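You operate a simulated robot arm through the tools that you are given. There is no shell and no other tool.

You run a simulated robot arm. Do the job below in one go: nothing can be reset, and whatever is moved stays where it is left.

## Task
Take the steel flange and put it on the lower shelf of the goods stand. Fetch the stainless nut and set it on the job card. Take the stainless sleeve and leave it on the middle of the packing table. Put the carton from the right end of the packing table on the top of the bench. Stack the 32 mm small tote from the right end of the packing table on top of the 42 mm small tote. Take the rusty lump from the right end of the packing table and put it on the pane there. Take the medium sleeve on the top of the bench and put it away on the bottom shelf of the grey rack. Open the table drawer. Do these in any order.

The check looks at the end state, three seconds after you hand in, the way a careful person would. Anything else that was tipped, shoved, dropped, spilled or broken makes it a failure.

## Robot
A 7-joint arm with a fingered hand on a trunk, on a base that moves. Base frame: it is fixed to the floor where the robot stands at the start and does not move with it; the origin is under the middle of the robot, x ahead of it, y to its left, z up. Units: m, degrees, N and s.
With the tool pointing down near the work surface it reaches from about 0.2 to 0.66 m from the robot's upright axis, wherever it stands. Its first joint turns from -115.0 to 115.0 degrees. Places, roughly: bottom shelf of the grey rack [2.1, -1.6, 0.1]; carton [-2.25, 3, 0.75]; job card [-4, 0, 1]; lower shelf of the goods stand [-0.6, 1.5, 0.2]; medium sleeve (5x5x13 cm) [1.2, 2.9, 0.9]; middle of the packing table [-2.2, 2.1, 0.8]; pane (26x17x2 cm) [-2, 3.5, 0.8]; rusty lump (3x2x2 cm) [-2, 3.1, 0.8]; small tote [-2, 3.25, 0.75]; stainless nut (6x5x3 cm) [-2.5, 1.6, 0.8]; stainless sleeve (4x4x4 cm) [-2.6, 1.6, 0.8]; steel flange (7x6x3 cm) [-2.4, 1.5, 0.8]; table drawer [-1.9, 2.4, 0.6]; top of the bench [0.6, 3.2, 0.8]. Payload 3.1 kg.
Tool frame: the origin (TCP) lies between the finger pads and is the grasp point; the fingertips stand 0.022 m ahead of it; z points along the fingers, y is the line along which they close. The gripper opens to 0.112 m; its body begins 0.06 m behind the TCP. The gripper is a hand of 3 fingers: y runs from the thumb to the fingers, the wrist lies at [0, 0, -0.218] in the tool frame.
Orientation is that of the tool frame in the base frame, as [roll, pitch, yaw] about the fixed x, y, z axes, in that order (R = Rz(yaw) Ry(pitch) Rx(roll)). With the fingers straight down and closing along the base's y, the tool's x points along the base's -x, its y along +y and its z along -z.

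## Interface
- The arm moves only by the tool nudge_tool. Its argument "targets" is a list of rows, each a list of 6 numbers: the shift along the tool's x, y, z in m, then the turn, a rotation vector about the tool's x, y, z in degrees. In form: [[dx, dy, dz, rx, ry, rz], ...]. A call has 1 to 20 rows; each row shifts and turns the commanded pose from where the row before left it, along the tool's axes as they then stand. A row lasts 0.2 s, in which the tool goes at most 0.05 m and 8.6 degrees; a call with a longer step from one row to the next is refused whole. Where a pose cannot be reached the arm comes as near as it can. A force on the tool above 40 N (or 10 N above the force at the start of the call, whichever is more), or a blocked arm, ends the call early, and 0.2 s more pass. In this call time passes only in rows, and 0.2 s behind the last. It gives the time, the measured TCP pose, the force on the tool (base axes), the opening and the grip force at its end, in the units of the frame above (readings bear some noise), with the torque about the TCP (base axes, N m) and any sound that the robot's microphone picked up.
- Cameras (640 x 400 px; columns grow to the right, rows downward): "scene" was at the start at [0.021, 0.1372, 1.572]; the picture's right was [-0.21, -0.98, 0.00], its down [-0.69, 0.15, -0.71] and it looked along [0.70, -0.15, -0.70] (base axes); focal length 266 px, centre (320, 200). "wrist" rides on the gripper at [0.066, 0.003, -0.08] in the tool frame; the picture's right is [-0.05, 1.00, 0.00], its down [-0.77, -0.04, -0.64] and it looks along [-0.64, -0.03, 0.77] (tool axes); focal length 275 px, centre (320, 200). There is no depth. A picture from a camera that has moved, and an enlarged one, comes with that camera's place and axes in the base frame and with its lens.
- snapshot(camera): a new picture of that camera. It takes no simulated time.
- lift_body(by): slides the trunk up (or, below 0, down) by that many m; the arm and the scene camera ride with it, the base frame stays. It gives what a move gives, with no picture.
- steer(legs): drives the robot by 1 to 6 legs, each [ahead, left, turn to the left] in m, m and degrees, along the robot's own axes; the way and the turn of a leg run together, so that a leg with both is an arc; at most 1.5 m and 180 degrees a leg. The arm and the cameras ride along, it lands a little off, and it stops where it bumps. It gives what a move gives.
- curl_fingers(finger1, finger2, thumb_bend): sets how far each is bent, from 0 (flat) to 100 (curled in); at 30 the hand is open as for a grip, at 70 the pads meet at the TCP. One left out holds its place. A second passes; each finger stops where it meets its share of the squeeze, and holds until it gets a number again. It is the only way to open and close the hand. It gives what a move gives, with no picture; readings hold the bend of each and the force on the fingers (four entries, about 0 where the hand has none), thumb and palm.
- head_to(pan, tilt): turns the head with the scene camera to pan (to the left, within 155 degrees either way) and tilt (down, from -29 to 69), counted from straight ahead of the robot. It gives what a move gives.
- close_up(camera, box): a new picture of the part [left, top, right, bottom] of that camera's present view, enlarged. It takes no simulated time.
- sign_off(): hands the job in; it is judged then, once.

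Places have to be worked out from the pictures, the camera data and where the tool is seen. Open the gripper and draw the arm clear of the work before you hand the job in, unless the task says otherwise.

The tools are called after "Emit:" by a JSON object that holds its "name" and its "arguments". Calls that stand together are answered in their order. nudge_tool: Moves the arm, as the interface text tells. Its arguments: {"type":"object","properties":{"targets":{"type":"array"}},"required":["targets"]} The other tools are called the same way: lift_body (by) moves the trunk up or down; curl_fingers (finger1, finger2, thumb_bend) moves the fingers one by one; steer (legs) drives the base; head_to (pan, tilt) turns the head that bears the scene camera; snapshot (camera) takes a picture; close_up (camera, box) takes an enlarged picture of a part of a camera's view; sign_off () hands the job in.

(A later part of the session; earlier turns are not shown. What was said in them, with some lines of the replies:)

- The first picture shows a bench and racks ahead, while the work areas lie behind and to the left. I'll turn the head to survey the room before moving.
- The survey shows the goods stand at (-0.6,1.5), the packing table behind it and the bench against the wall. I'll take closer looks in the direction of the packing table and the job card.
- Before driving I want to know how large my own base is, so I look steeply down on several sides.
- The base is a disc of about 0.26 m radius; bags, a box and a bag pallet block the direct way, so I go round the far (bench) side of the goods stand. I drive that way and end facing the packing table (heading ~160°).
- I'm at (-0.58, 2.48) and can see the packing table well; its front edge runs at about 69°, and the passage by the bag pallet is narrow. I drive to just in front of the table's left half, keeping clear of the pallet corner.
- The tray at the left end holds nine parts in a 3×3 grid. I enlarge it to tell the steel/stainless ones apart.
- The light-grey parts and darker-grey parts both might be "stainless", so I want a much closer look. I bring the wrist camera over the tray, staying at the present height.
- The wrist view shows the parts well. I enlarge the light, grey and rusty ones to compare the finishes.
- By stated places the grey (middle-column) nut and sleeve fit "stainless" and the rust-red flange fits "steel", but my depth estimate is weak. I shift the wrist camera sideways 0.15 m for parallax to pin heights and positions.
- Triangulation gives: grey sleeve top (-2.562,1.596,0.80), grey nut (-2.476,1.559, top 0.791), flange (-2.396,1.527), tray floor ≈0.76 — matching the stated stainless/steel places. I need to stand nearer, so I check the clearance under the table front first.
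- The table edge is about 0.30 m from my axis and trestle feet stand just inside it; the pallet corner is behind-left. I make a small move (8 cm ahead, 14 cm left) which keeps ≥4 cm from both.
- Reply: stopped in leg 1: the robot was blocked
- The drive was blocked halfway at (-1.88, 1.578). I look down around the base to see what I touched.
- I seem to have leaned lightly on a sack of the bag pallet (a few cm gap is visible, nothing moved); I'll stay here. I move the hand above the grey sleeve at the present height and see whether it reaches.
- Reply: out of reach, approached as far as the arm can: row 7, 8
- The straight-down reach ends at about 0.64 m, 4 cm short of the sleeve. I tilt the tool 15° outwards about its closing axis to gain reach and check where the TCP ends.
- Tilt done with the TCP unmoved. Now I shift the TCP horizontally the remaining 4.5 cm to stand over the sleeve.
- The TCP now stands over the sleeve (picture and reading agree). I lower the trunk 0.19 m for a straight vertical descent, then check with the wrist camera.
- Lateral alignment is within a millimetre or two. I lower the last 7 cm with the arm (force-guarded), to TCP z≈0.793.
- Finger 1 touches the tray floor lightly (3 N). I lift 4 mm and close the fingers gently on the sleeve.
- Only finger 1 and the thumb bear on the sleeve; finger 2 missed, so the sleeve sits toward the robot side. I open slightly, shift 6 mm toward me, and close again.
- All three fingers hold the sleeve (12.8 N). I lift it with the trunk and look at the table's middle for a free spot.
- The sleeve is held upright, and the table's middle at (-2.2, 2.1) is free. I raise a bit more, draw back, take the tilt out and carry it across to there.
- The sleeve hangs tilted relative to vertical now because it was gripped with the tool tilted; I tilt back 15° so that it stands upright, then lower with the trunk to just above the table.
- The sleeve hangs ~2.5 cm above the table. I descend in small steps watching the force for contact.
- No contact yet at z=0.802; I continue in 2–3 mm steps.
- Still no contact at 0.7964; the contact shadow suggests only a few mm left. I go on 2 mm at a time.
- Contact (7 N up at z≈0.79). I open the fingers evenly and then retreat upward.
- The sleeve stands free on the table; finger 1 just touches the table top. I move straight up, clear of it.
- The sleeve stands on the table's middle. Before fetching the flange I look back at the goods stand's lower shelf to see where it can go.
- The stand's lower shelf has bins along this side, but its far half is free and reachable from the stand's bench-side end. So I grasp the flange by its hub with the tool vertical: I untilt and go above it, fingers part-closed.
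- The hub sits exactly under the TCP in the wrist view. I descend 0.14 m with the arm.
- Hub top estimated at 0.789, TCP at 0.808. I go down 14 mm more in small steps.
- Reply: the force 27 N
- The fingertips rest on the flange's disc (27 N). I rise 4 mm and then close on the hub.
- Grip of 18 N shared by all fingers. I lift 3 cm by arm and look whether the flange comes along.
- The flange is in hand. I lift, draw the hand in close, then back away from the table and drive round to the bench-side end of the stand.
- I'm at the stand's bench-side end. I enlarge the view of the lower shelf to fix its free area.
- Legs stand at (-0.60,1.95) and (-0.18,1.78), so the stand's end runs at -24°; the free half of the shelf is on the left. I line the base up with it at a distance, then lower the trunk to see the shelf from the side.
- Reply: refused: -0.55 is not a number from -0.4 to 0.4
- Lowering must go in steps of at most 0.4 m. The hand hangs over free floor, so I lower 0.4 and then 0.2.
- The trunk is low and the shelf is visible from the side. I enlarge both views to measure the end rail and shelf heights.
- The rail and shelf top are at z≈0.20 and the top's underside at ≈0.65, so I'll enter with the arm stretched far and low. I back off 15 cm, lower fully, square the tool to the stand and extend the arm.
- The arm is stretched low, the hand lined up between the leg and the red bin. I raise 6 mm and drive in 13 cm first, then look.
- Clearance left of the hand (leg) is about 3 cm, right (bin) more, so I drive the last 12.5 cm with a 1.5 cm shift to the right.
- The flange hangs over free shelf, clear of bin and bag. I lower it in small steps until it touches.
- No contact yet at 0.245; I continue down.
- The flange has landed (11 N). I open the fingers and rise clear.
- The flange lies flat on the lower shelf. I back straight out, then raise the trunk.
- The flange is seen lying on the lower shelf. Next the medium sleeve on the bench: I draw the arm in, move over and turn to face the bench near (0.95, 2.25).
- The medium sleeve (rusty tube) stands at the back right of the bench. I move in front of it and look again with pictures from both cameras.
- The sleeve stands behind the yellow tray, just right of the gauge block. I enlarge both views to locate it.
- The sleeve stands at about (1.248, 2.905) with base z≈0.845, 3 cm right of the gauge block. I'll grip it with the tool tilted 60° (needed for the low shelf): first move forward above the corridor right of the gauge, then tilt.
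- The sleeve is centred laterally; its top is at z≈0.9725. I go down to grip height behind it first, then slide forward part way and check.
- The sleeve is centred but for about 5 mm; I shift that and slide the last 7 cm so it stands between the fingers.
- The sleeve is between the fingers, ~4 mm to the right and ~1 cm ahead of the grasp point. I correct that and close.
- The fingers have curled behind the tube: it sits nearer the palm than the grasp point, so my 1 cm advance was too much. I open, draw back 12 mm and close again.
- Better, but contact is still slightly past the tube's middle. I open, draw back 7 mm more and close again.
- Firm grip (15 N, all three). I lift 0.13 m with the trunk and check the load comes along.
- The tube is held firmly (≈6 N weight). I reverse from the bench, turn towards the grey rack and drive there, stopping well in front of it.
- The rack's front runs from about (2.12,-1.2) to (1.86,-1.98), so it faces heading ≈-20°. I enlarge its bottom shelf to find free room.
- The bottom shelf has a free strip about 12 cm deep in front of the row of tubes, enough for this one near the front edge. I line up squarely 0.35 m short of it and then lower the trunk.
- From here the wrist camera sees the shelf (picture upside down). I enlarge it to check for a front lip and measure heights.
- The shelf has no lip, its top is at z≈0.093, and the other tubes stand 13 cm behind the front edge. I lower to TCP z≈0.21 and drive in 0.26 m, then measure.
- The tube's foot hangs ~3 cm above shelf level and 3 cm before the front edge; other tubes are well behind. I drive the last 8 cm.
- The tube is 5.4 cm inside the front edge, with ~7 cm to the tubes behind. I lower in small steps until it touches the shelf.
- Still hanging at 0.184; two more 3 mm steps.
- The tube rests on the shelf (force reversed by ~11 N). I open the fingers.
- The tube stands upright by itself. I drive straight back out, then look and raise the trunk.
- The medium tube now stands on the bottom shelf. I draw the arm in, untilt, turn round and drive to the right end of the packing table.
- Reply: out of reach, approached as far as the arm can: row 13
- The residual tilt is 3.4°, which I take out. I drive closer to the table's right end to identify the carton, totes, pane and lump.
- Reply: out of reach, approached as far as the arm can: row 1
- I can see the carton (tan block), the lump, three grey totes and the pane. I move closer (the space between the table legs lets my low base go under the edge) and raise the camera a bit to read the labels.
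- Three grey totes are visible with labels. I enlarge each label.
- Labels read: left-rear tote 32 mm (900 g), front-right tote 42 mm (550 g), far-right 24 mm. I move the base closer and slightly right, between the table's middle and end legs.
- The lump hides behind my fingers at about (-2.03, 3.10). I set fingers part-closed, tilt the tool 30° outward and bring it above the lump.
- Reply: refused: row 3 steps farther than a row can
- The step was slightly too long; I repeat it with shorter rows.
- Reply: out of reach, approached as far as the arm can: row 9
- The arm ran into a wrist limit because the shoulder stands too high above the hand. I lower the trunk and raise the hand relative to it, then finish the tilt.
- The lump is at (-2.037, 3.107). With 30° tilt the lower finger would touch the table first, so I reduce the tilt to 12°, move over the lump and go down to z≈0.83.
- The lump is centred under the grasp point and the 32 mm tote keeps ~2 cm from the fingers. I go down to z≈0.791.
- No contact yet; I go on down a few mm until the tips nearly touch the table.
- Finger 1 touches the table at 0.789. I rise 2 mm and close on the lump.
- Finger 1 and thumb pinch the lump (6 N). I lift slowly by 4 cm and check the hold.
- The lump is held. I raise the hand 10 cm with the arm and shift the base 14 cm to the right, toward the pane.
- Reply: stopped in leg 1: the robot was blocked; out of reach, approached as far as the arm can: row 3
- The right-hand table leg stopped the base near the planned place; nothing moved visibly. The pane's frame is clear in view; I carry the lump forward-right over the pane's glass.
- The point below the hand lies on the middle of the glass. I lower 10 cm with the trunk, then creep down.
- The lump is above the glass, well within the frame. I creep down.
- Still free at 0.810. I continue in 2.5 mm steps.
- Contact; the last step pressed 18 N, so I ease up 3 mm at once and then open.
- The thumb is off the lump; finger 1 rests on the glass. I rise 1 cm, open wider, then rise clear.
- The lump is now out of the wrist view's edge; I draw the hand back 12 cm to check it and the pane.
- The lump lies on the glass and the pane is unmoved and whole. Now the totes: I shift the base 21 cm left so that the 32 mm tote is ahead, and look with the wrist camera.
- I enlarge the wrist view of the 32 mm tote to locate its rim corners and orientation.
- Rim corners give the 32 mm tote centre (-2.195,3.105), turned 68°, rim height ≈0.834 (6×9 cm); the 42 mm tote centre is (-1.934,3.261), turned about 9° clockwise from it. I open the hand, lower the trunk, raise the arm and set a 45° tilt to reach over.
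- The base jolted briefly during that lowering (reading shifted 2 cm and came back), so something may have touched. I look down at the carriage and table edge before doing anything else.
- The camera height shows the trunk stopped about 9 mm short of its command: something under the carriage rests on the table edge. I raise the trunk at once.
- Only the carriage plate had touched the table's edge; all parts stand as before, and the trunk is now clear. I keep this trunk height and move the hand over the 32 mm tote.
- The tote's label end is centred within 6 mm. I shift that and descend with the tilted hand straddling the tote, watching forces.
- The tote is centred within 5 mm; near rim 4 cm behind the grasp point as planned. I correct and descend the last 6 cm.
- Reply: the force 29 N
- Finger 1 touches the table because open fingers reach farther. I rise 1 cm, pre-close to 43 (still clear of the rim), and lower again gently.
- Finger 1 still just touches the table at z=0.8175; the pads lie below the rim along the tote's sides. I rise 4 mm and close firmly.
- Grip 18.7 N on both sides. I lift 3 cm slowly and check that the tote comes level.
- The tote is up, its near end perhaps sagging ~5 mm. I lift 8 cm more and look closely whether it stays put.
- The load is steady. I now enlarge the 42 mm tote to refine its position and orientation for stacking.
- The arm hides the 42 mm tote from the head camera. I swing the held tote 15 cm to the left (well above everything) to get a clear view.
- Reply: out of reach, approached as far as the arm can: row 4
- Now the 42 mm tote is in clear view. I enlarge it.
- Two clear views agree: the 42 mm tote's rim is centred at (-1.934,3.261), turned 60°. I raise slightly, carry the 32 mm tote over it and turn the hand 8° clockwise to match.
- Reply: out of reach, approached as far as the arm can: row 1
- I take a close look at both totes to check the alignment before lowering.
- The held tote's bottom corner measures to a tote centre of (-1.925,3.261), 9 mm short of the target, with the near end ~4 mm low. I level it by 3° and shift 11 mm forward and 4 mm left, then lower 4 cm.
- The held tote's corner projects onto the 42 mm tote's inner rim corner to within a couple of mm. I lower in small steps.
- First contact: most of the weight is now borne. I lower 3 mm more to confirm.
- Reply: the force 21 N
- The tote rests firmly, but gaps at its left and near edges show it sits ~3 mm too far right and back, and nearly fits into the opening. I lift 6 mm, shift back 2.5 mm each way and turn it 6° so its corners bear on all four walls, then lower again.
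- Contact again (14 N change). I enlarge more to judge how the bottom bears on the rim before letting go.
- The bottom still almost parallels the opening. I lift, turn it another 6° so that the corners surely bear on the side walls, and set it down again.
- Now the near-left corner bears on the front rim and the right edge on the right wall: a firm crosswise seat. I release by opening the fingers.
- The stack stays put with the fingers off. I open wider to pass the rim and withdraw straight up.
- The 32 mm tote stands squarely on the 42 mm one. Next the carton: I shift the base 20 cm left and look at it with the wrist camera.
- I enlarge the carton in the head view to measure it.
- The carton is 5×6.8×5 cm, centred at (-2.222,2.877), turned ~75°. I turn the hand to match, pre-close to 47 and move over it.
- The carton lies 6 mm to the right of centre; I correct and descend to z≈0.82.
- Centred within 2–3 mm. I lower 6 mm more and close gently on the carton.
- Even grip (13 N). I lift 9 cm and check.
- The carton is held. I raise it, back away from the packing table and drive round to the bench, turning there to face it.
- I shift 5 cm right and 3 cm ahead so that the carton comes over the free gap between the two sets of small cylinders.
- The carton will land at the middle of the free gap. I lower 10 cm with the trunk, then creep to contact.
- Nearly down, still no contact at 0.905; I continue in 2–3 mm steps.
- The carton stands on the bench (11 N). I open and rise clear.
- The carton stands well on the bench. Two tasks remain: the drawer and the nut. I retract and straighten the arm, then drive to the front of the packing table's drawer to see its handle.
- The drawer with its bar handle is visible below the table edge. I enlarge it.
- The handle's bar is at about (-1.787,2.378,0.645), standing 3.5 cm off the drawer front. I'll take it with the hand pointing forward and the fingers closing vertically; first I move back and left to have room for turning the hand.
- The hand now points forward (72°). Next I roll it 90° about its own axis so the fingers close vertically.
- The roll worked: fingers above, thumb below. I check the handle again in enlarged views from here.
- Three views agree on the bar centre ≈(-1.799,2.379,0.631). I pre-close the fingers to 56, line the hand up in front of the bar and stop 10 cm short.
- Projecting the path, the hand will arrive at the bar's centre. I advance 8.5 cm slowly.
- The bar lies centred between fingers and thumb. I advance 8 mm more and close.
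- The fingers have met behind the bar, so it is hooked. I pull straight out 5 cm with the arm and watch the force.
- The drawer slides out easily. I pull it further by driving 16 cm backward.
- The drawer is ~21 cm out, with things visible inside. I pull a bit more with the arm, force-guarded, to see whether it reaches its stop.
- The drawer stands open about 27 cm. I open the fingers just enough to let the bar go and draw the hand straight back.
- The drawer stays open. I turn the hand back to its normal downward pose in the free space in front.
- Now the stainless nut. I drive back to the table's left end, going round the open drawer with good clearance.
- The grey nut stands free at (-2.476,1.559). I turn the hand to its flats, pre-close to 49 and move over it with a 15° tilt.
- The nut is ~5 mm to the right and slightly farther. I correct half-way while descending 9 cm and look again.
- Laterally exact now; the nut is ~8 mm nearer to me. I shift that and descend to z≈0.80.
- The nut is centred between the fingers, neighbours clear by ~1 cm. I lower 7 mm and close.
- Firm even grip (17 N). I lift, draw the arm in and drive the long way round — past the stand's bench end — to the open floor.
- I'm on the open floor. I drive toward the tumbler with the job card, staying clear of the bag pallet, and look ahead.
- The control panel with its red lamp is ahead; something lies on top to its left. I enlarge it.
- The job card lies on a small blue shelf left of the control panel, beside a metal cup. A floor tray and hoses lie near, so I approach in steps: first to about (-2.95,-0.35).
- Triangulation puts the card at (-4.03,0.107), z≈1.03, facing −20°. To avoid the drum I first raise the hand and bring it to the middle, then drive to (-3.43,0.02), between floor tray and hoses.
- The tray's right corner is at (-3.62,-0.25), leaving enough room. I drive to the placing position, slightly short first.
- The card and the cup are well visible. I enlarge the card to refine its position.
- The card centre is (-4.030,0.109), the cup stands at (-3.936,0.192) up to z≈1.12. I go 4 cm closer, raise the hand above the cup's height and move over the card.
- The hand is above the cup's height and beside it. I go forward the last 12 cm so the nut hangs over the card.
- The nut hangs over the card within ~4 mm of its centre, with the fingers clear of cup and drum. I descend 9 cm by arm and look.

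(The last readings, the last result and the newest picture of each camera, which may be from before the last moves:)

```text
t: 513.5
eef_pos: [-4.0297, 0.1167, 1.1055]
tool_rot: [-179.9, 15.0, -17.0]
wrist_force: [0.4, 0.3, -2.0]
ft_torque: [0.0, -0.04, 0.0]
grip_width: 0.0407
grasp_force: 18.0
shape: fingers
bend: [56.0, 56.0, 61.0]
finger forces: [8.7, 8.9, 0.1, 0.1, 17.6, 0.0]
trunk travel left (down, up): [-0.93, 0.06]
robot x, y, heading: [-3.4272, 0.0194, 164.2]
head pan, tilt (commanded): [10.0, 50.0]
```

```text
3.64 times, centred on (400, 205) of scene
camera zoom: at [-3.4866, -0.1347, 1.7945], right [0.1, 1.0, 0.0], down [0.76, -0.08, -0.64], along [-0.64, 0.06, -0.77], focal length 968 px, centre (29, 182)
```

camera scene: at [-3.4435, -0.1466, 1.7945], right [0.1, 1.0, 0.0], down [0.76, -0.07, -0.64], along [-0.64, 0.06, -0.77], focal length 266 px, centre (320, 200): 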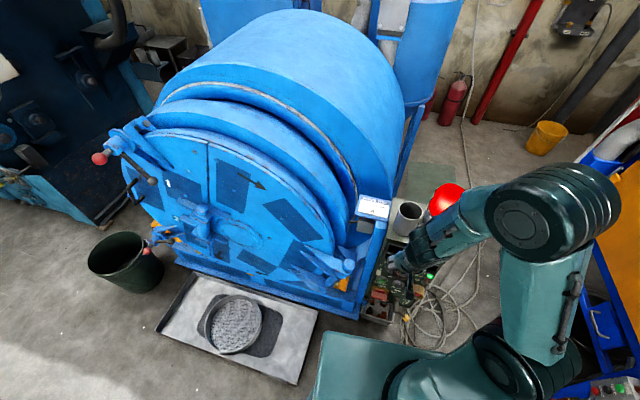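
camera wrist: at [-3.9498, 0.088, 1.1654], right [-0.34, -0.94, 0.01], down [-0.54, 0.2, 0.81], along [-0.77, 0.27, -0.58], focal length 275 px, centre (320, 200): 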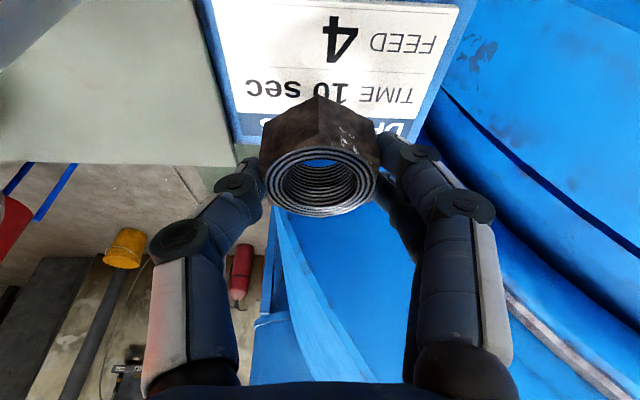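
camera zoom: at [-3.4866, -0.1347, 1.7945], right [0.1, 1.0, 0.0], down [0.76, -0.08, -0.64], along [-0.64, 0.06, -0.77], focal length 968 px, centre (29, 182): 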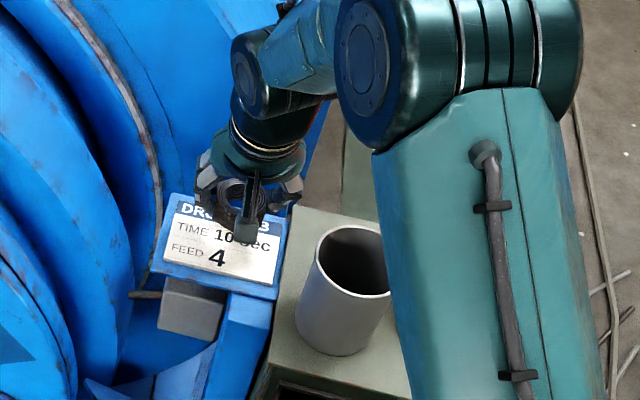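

The nut is centred on the card to within a few mm. I lower the last centimetres in small steps.

Emit:
{"name": "nudge_tool", "arguments": {"targets": [[0.0052, 0.003, 0.0193, 0, 0, 0], [0.0018, 0, 0.0068, 0, 0, 0], [0, 0, 0, 0, 0, 0]]}}

Emit:
{"name": "nudge_tool", "arguments": {"targets": [[0.0008, 0, 0.0029, 0, 0, 0], [0.0008, 0, 0.0029, 0, 0, 0], [0, 0, 0, 0, 0, 0]]}}

Emit:
{"name": "close_up", "arguments": {"camera": "scene", "box": [330, 170, 430, 250]}}

```text
t: 514.3
eef_pos: [-4.0313, 0.1132, 1.0787]
tool_rot: [-179.9, 15.2, -16.9]
wrist_force: [0.2, 0.1, -1.6]
ft_torque: [0.0, 0.02, 0.0]
grip_width: 0.0407
grasp_force: 17.4
shape: fingers
bend: [56.0, 56.0, 61.0]
finger forces: [8.7, 8.9, 0.0, 0.1, 17.6, 0.0]
trunk travel left (down, up): [-0.93, 0.06]
robot x, y, heading: [-3.4235, 0.016, 164.4]
head pan, tilt (commanded): [10.0, 50.0]
```

```text
t: 515.1
eef_pos: [-4.03, 0.1131, 1.0727]
tool_rot: [-179.9, 15.1, -17.0]
wrist_force: [0.1, 0.1, -2.0]
ft_torque: [-0.01, -0.01, 0.0]
grip_width: 0.0408
grasp_force: 18.3
shape: fingers
bend: [56.0, 56.0, 61.0]
finger forces: [8.6, 8.8, 0.0, 0.0, 17.5, 0.0]
trunk travel left (down, up): [-0.93, 0.06]
robot x, y, heading: [-3.4267, 0.0207, 164.3]
head pan, tilt (commanded): [10.0, 50.0]
```

```text
5.00 times, centred on (380, 210) of scene
camera zoom: at [-3.4869, -0.1348, 1.7945], right [0.1, 1.0, 0.0], down [0.76, -0.08, -0.64], along [-0.64, 0.06, -0.77], focal length 1331 px, centre (20, 150)
```

zoom: 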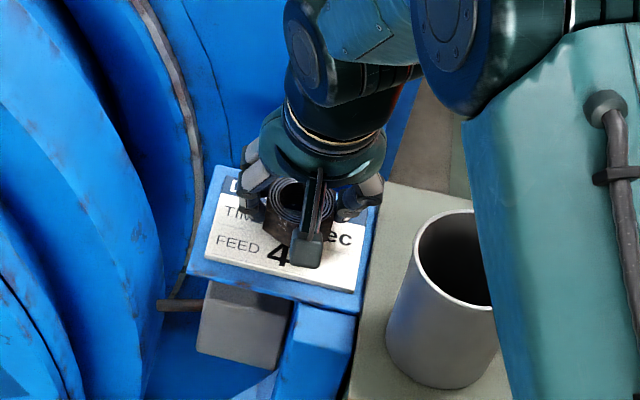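

No contact yet at 1.0727; I continue in 2–3 mm steps.

Emit:
{"name": "nudge_tool", "arguments": {"targets": [[0.0007, 0, 0.0024, 0, 0, 0], [0, 0, 0, 0, 0, 0]]}}

Emit:
{"name": "nudge_tool", "arguments": {"targets": [[0.0007, 0, 0.0024, 0, 0, 0], [0, 0, 0, 0, 0, 0]]}}

Emit:
{"name": "nudge_tool", "arguments": {"targets": [[0.0007, 0, 0.0024, 0, 0, 0], [0, 0, 0, 0, 0, 0]]}}

```text
t: 515.7
eef_pos: [-4.0291, 0.1142, 1.0701]
tool_rot: [-179.9, 15.1, -17.0]
wrist_force: [-0.3, 0.1, -1.7]
ft_torque: [-0.01, -0.04, 0.0]
grip_width: 0.0406
grasp_force: 17.1
shape: fingers
bend: [56.0, 56.0, 61.0]
finger forces: [8.6, 9.0, 0.0, 0.0, 17.6, 0.1]
trunk travel left (down, up): [-0.93, 0.06]
robot x, y, heading: [-3.4264, 0.0145, 164.1]
head pan, tilt (commanded): [10.0, 50.0]
```

```text
t: 516.3
eef_pos: [-4.0302, 0.1135, 1.0678]
tool_rot: [-180.0, 15.1, -17.0]
wrist_force: [0.9, -0.5, -2.0]
ft_torque: [-0.03, -0.01, -0.02]
grip_width: 0.0405
grasp_force: 17.4
shape: fingers
bend: [56.0, 56.0, 61.0]
finger forces: [8.7, 8.9, 0.0, 0.0, 17.6, 0.1]
trunk travel left (down, up): [-0.93, 0.06]
robot x, y, heading: [-3.4288, 0.0207, 164.1]
head pan, tilt (commanded): [10.0, 50.0]
```

```text
t: 516.9
eef_pos: [-4.0291, 0.1136, 1.0664]
tool_rot: [-179.9, 15.2, -17.0]
wrist_force: [-1.4, 0.1, 8.3]
ft_torque: [-0.07, 0.05, -0.02]
grip_width: 0.0406
grasp_force: 18.2
shape: fingers
bend: [56.0, 56.0, 61.0]
finger forces: [9.2, 8.9, 0.0, 0.0, 17.9, 0.0]
trunk travel left (down, up): [-0.93, 0.06]
robot x, y, heading: [-3.4285, 0.0183, 164.4]
head pan, tilt (commanded): [10.0, 50.0]
```

The nut rests on the card (10 N). I open the fingers a little and rise straight up.

Emit:
{"name": "curl_fingers", "arguments": {"finger1": 50, "finger2": 50, "thumb_bend": 50}}

Emit:
{"name": "snapshot", "arguments": {"camera": "wrist"}}

Emit:
{"name": "nudge_tool", "arguments": {"targets": [[-0.0026, 0, -0.0097, 0, 0, 0], [-0.0052, 0, -0.0193, 0, 0, 0], [-0.0104, 0, -0.0386, 0, 0, 0], [-0.0104, 0, -0.0386, 0, 0, 0], [0, 0, 0, 0, 0, 0]]}}

Emit:
{"name": "snapshot", "arguments": {"camera": "wrist"}}

Emit:
{"name": "close_up", "arguments": {"camera": "scene", "box": [330, 170, 430, 250]}}

```text
t: 517.9
eef_pos: [-4.0298, 0.1127, 1.0655]
tool_rot: [-179.9, 15.1, -17.1]
wrist_force: [-0.6, 0.5, 0.1]
ft_torque: [0.01, -0.04, 0.02]
grip_width: 0.0548
grasp_force: 0.1
shape: fingers
bend: [50.0, 50.0, 50.0]
finger forces: [0.0, 0.1, 0.1, 0.0, 0.0, 0.1]
trunk travel left (down, up): [-0.93, 0.06]
robot x, y, heading: [-3.4271, 0.0191, 164.6]
head pan, tilt (commanded): [10.0, 50.0]
```

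```text
taken
camera wrist: at [-3.9489, 0.0858, 1.1258], right [-0.34, -0.94, 0.01], down [-0.54, 0.2, 0.81], along [-0.77, 0.27, -0.58], focal length 275 px, centre (320, 200)
```

wrist: 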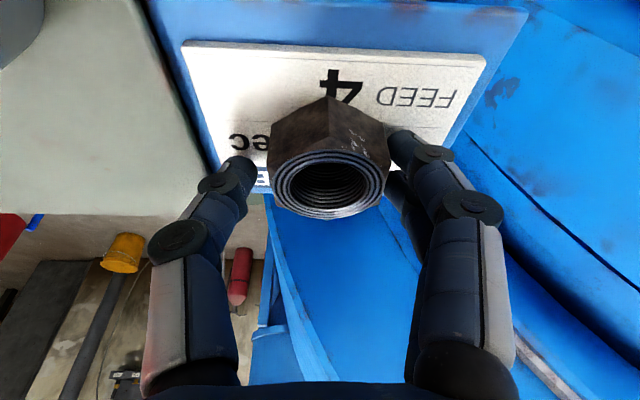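

```text
t: 519.1
eef_pos: [-4.0296, 0.1124, 1.1763]
tool_rot: [-179.9, 15.0, -17.0]
wrist_force: [-0.1, 0.0, -0.1]
ft_torque: [0.01, 0.0, -0.02]
grip_width: 0.0547
grasp_force: 0.1
shape: fingers
bend: [50.0, 50.0, 50.0]
finger forces: [0.0, 0.0, 0.1, 0.0, 0.0, 0.0]
trunk travel left (down, up): [-0.93, 0.06]
robot x, y, heading: [-3.4293, 0.0195, 164.4]
head pan, tilt (commanded): [10.0, 50.0]
```

```text
taken
camera wrist: at [-3.9492, 0.0858, 1.2368], right [-0.34, -0.94, 0.01], down [-0.54, 0.2, 0.81], along [-0.77, 0.27, -0.58], focal length 275 px, centre (320, 200)
```

wrist: 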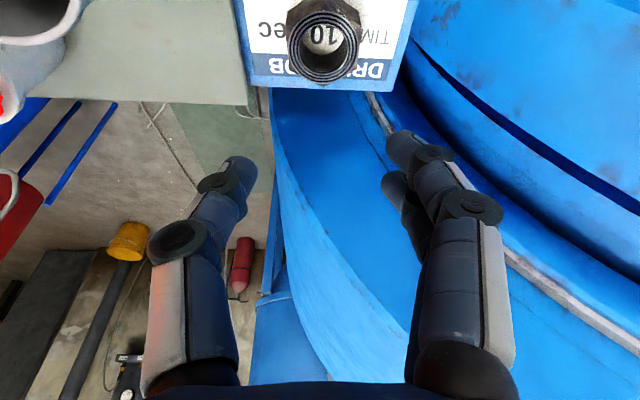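

```text
5.00 times, centred on (380, 210) of scene
camera zoom: at [-3.4872, -0.1349, 1.7944], right [0.1, 1.0, 0.0], down [0.76, -0.08, -0.64], along [-0.64, 0.06, -0.77], focal length 1331 px, centre (20, 150)
```

zoom: 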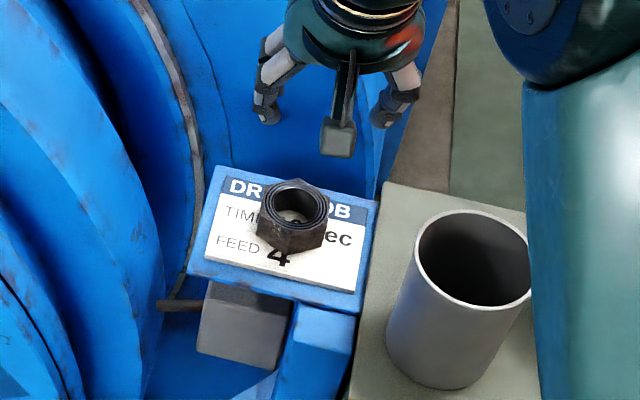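

The nut lies fully on the card, and the cup is untouched. I rise a little more and withdraw along the way I came.

Emit:
{"name": "nudge_tool", "arguments": {"targets": [[-0.0065, 0, -0.0241, 0, 0, 0], [0.0387, 0, -0.0104, 0, 0, 0], [0.0387, 0, -0.0104, 0, 0, 0], [0.0387, 0, -0.0104, 0, 0, 0], [0.0387, 0, -0.0104, 0, 0, 0], [0.0387, 0, -0.0104, 0, 0, 0], [0.0387, 0, -0.0104, 0, 0, 0], [0, 0, 0, 0, 0, 0]]}}

Emit:
{"name": "steer", "arguments": {"legs": [[-0.5, 0.15, 0]]}}

Emit:
{"name": "curl_fingers", "arguments": {"finger1": 30, "finger2": 30, "thumb_bend": 30}}

Emit:
{"name": "head_to", "arguments": {"pan": 0, "tilt": 35}}

Emit:
{"name": "snapshot", "arguments": {"camera": "scene"}}

```text
t: 520.9
eef_pos: [-3.7996, 0.0406, 1.1997]
tool_rot: [-179.8, 15.2, -17.0]
wrist_force: [0.7, -0.1, -0.5]
ft_torque: [-0.03, -0.02, -0.04]
grip_width: 0.0547
grasp_force: 0.0
shape: fingers
bend: [50.0, 50.0, 50.0]
finger forces: [0.0, 0.0, 0.1, 0.0, 0.0, 0.0]
trunk travel left (down, up): [-0.93, 0.06]
robot x, y, heading: [-3.4268, 0.0178, 164.5]
head pan, tilt (commanded): [10.0, 50.0]
```

```text
t: 524.0
eef_pos: [-3.3546, -0.2352, 1.1999]
tool_rot: [-179.9, 15.1, -16.9]
wrist_force: [0.8, 0.0, -0.8]
ft_torque: [-0.04, 0.01, 0.01]
grip_width: 0.0549
grasp_force: 0.0
shape: fingers
bend: [50.0, 50.0, 50.0]
finger forces: [0.1, 0.0, 0.0, 0.1, 0.0, 0.0]
trunk travel left (down, up): [-0.93, 0.06]
robot x, y, heading: [-2.9812, -0.2585, 164.3]
head pan, tilt (commanded): [10.0, 50.0]
```

```text
t: 525.0
eef_pos: [-3.3542, -0.2354, 1.2005]
tool_rot: [-179.9, 15.2, -16.9]
wrist_force: [0.1, -0.8, -0.5]
ft_torque: [0.03, -0.02, 0.02]
grip_width: 0.1115
grasp_force: 0.0
shape: fingers
bend: [30.0, 30.0, 30.0]
finger forces: [0.0, 0.1, 0.0, 0.0, 0.1, 0.0]
trunk travel left (down, up): [-0.93, 0.06]
robot x, y, heading: [-2.9867, -0.258, 164.4]
head pan, tilt (commanded): [10.0, 50.0]
```

```text
t: 525.7
eef_pos: [-3.3547, -0.236, 1.2005]
tool_rot: [-179.8, 15.1, -16.9]
wrist_force: [-0.3, 0.3, -0.1]
ft_torque: [0.0, 0.01, -0.02]
grip_width: 0.1111
grasp_force: 0.0
shape: fingers
bend: [30.0, 30.0, 30.0]
finger forces: [0.0, 0.0, 0.0, 0.0, 0.1, 0.1]
trunk travel left (down, up): [-0.93, 0.06]
robot x, y, heading: [-2.9814, -0.2524, 164.6]
head pan, tilt (commanded): [0.0, 35.0]
```

```text
taken
camera scene: at [-3.0506, -0.3959, 1.8161], right [0.27, 0.96, 0.0], down [0.55, -0.15, -0.82], along [-0.79, 0.22, -0.57], focal length 266 px, centre (320, 200)
```

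scene: 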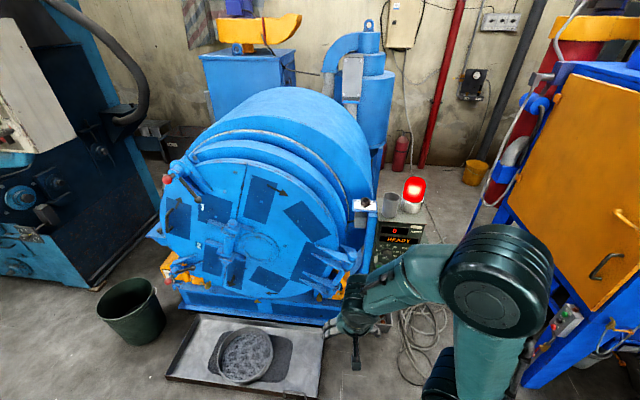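

The nut is in place and the arm is clear. For a last check I look across at the packing table, the stand and the bench from here.

Emit:
{"name": "head_to", "arguments": {"pan": -90, "tilt": 20}}

Emit:
{"name": "close_up", "arguments": {"camera": "scene", "box": [180, 120, 460, 300]}}

Emit:
{"name": "head_to", "arguments": {"pan": -125, "tilt": 20}}

Emit:
{"name": "close_up", "arguments": {"camera": "scene", "box": [180, 120, 460, 300]}}

```text
t: 527.4
eef_pos: [-3.3547, -0.2354, 1.2003]
tool_rot: [-179.9, 15.1, -16.9]
wrist_force: [0.4, -0.3, -0.1]
ft_torque: [0.02, -0.04, 0.0]
grip_width: 0.1112
grasp_force: 0.1
shape: fingers
bend: [30.0, 30.0, 30.0]
finger forces: [0.0, 0.0, 0.0, 0.0, 0.0, 0.1]
trunk travel left (down, up): [-0.93, 0.06]
robot x, y, heading: [-2.987, -0.257, 164.4]
head pan, tilt (commanded): [-90.0, 20.0]
```

```text
2.22 times, centred on (320, 210) of scene
camera zoom: at [-2.941, -0.3297, 1.8401], right [0.96, -0.27, 0.0], down [-0.09, -0.33, -0.94], along [0.25, 0.91, -0.34], focal length 592 px, centre (320, 178)
```

zoom: 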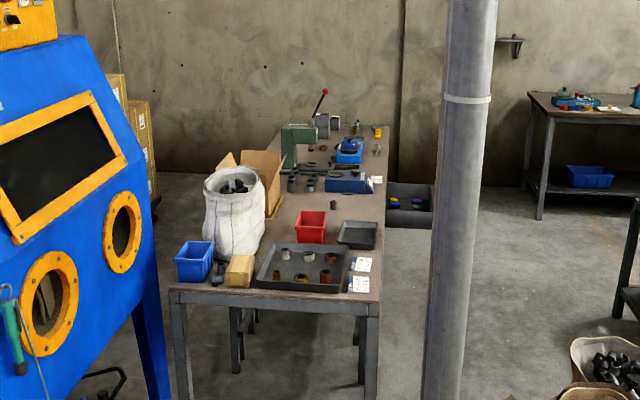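

```text
t: 528.4
eef_pos: [-3.3552, -0.2353, 1.2009]
tool_rot: [-179.9, 15.1, -17.0]
wrist_force: [-0.4, -0.7, 0.2]
ft_torque: [0.0, 0.01, 0.01]
grip_width: 0.111
grasp_force: 0.1
shape: fingers
bend: [30.0, 30.0, 30.0]
finger forces: [0.0, 0.0, 0.0, 0.1, 0.0, 0.0]
trunk travel left (down, up): [-0.93, 0.06]
robot x, y, heading: [-2.9834, -0.2562, 164.4]
head pan, tilt (commanded): [-125.0, 20.0]
```

```text
2.22 times, centred on (320, 210) of scene
camera zoom: at [-2.8941, -0.3602, 1.8401], right [0.64, -0.77, 0.0], down [-0.26, -0.22, -0.94], along [0.73, 0.6, -0.34], focal length 592 px, centre (320, 178)
```

zoom: 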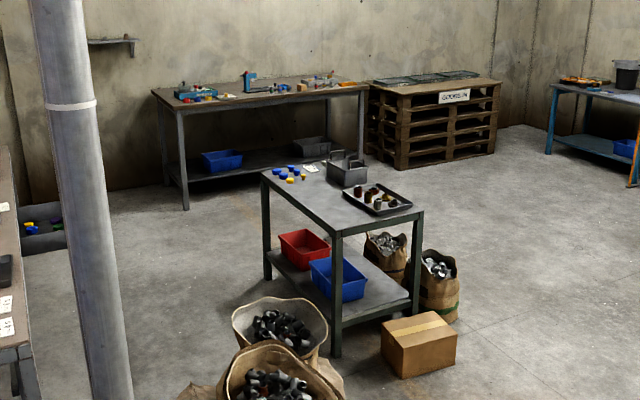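

The sleeve stands on the table's middle, the drawer is open, and the carton is on the bench. The stand and bags look undisturbed and the arm is open and clear, so I hand the job in.

Emit:
{"name": "sign_off", "arguments": {}}

```text
The job is handed in.
```

I finished all eight tasks and handed the job in; no result has come back from the check.

- **Steel flange:** lies flat on the lower shelf of the goods stand, behind the bins.
- **Stainless nut:** lies on the job card. I used the dark grey nut, because it fits the stated place best; a lighter nut stood next to it.
- **Stainless sleeve:** stands upright on the middle of the packing table. I also took the grey one here, for the same reason.
- **Carton:** stands on the bench, near the front between the two sets of small cylinders.
- **Small totes:** the 32 mm tote stands on the 42 mm tote. I turned it a few degrees so that its corners bear on the rim instead of dropping in.
- **Rusty lump:** lies on the glass of the pane.
- **Medium sleeve:** stands on the bottom shelf of the grey rack, near the front edge.
- **Table drawer:** pulled out about 27 cm.

Four times I touched something unintended, and nothing visibly moved or broke:

- The base was blocked beside the bag pallet, probably by a sack.
- The base was blocked at the packing table's right front, probably by the leg there.
- The carriage rested on the table's edge for a few seconds until I raised it.
- I pressed on the pane with about 18 N for a moment while setting the lump down.

In a last look from a distance, the sleeve, the carton and the drawer were as I left them. I could not see the lump, the flange or the medium sleeve from there, so for those I rely on close views taken right after placing them.
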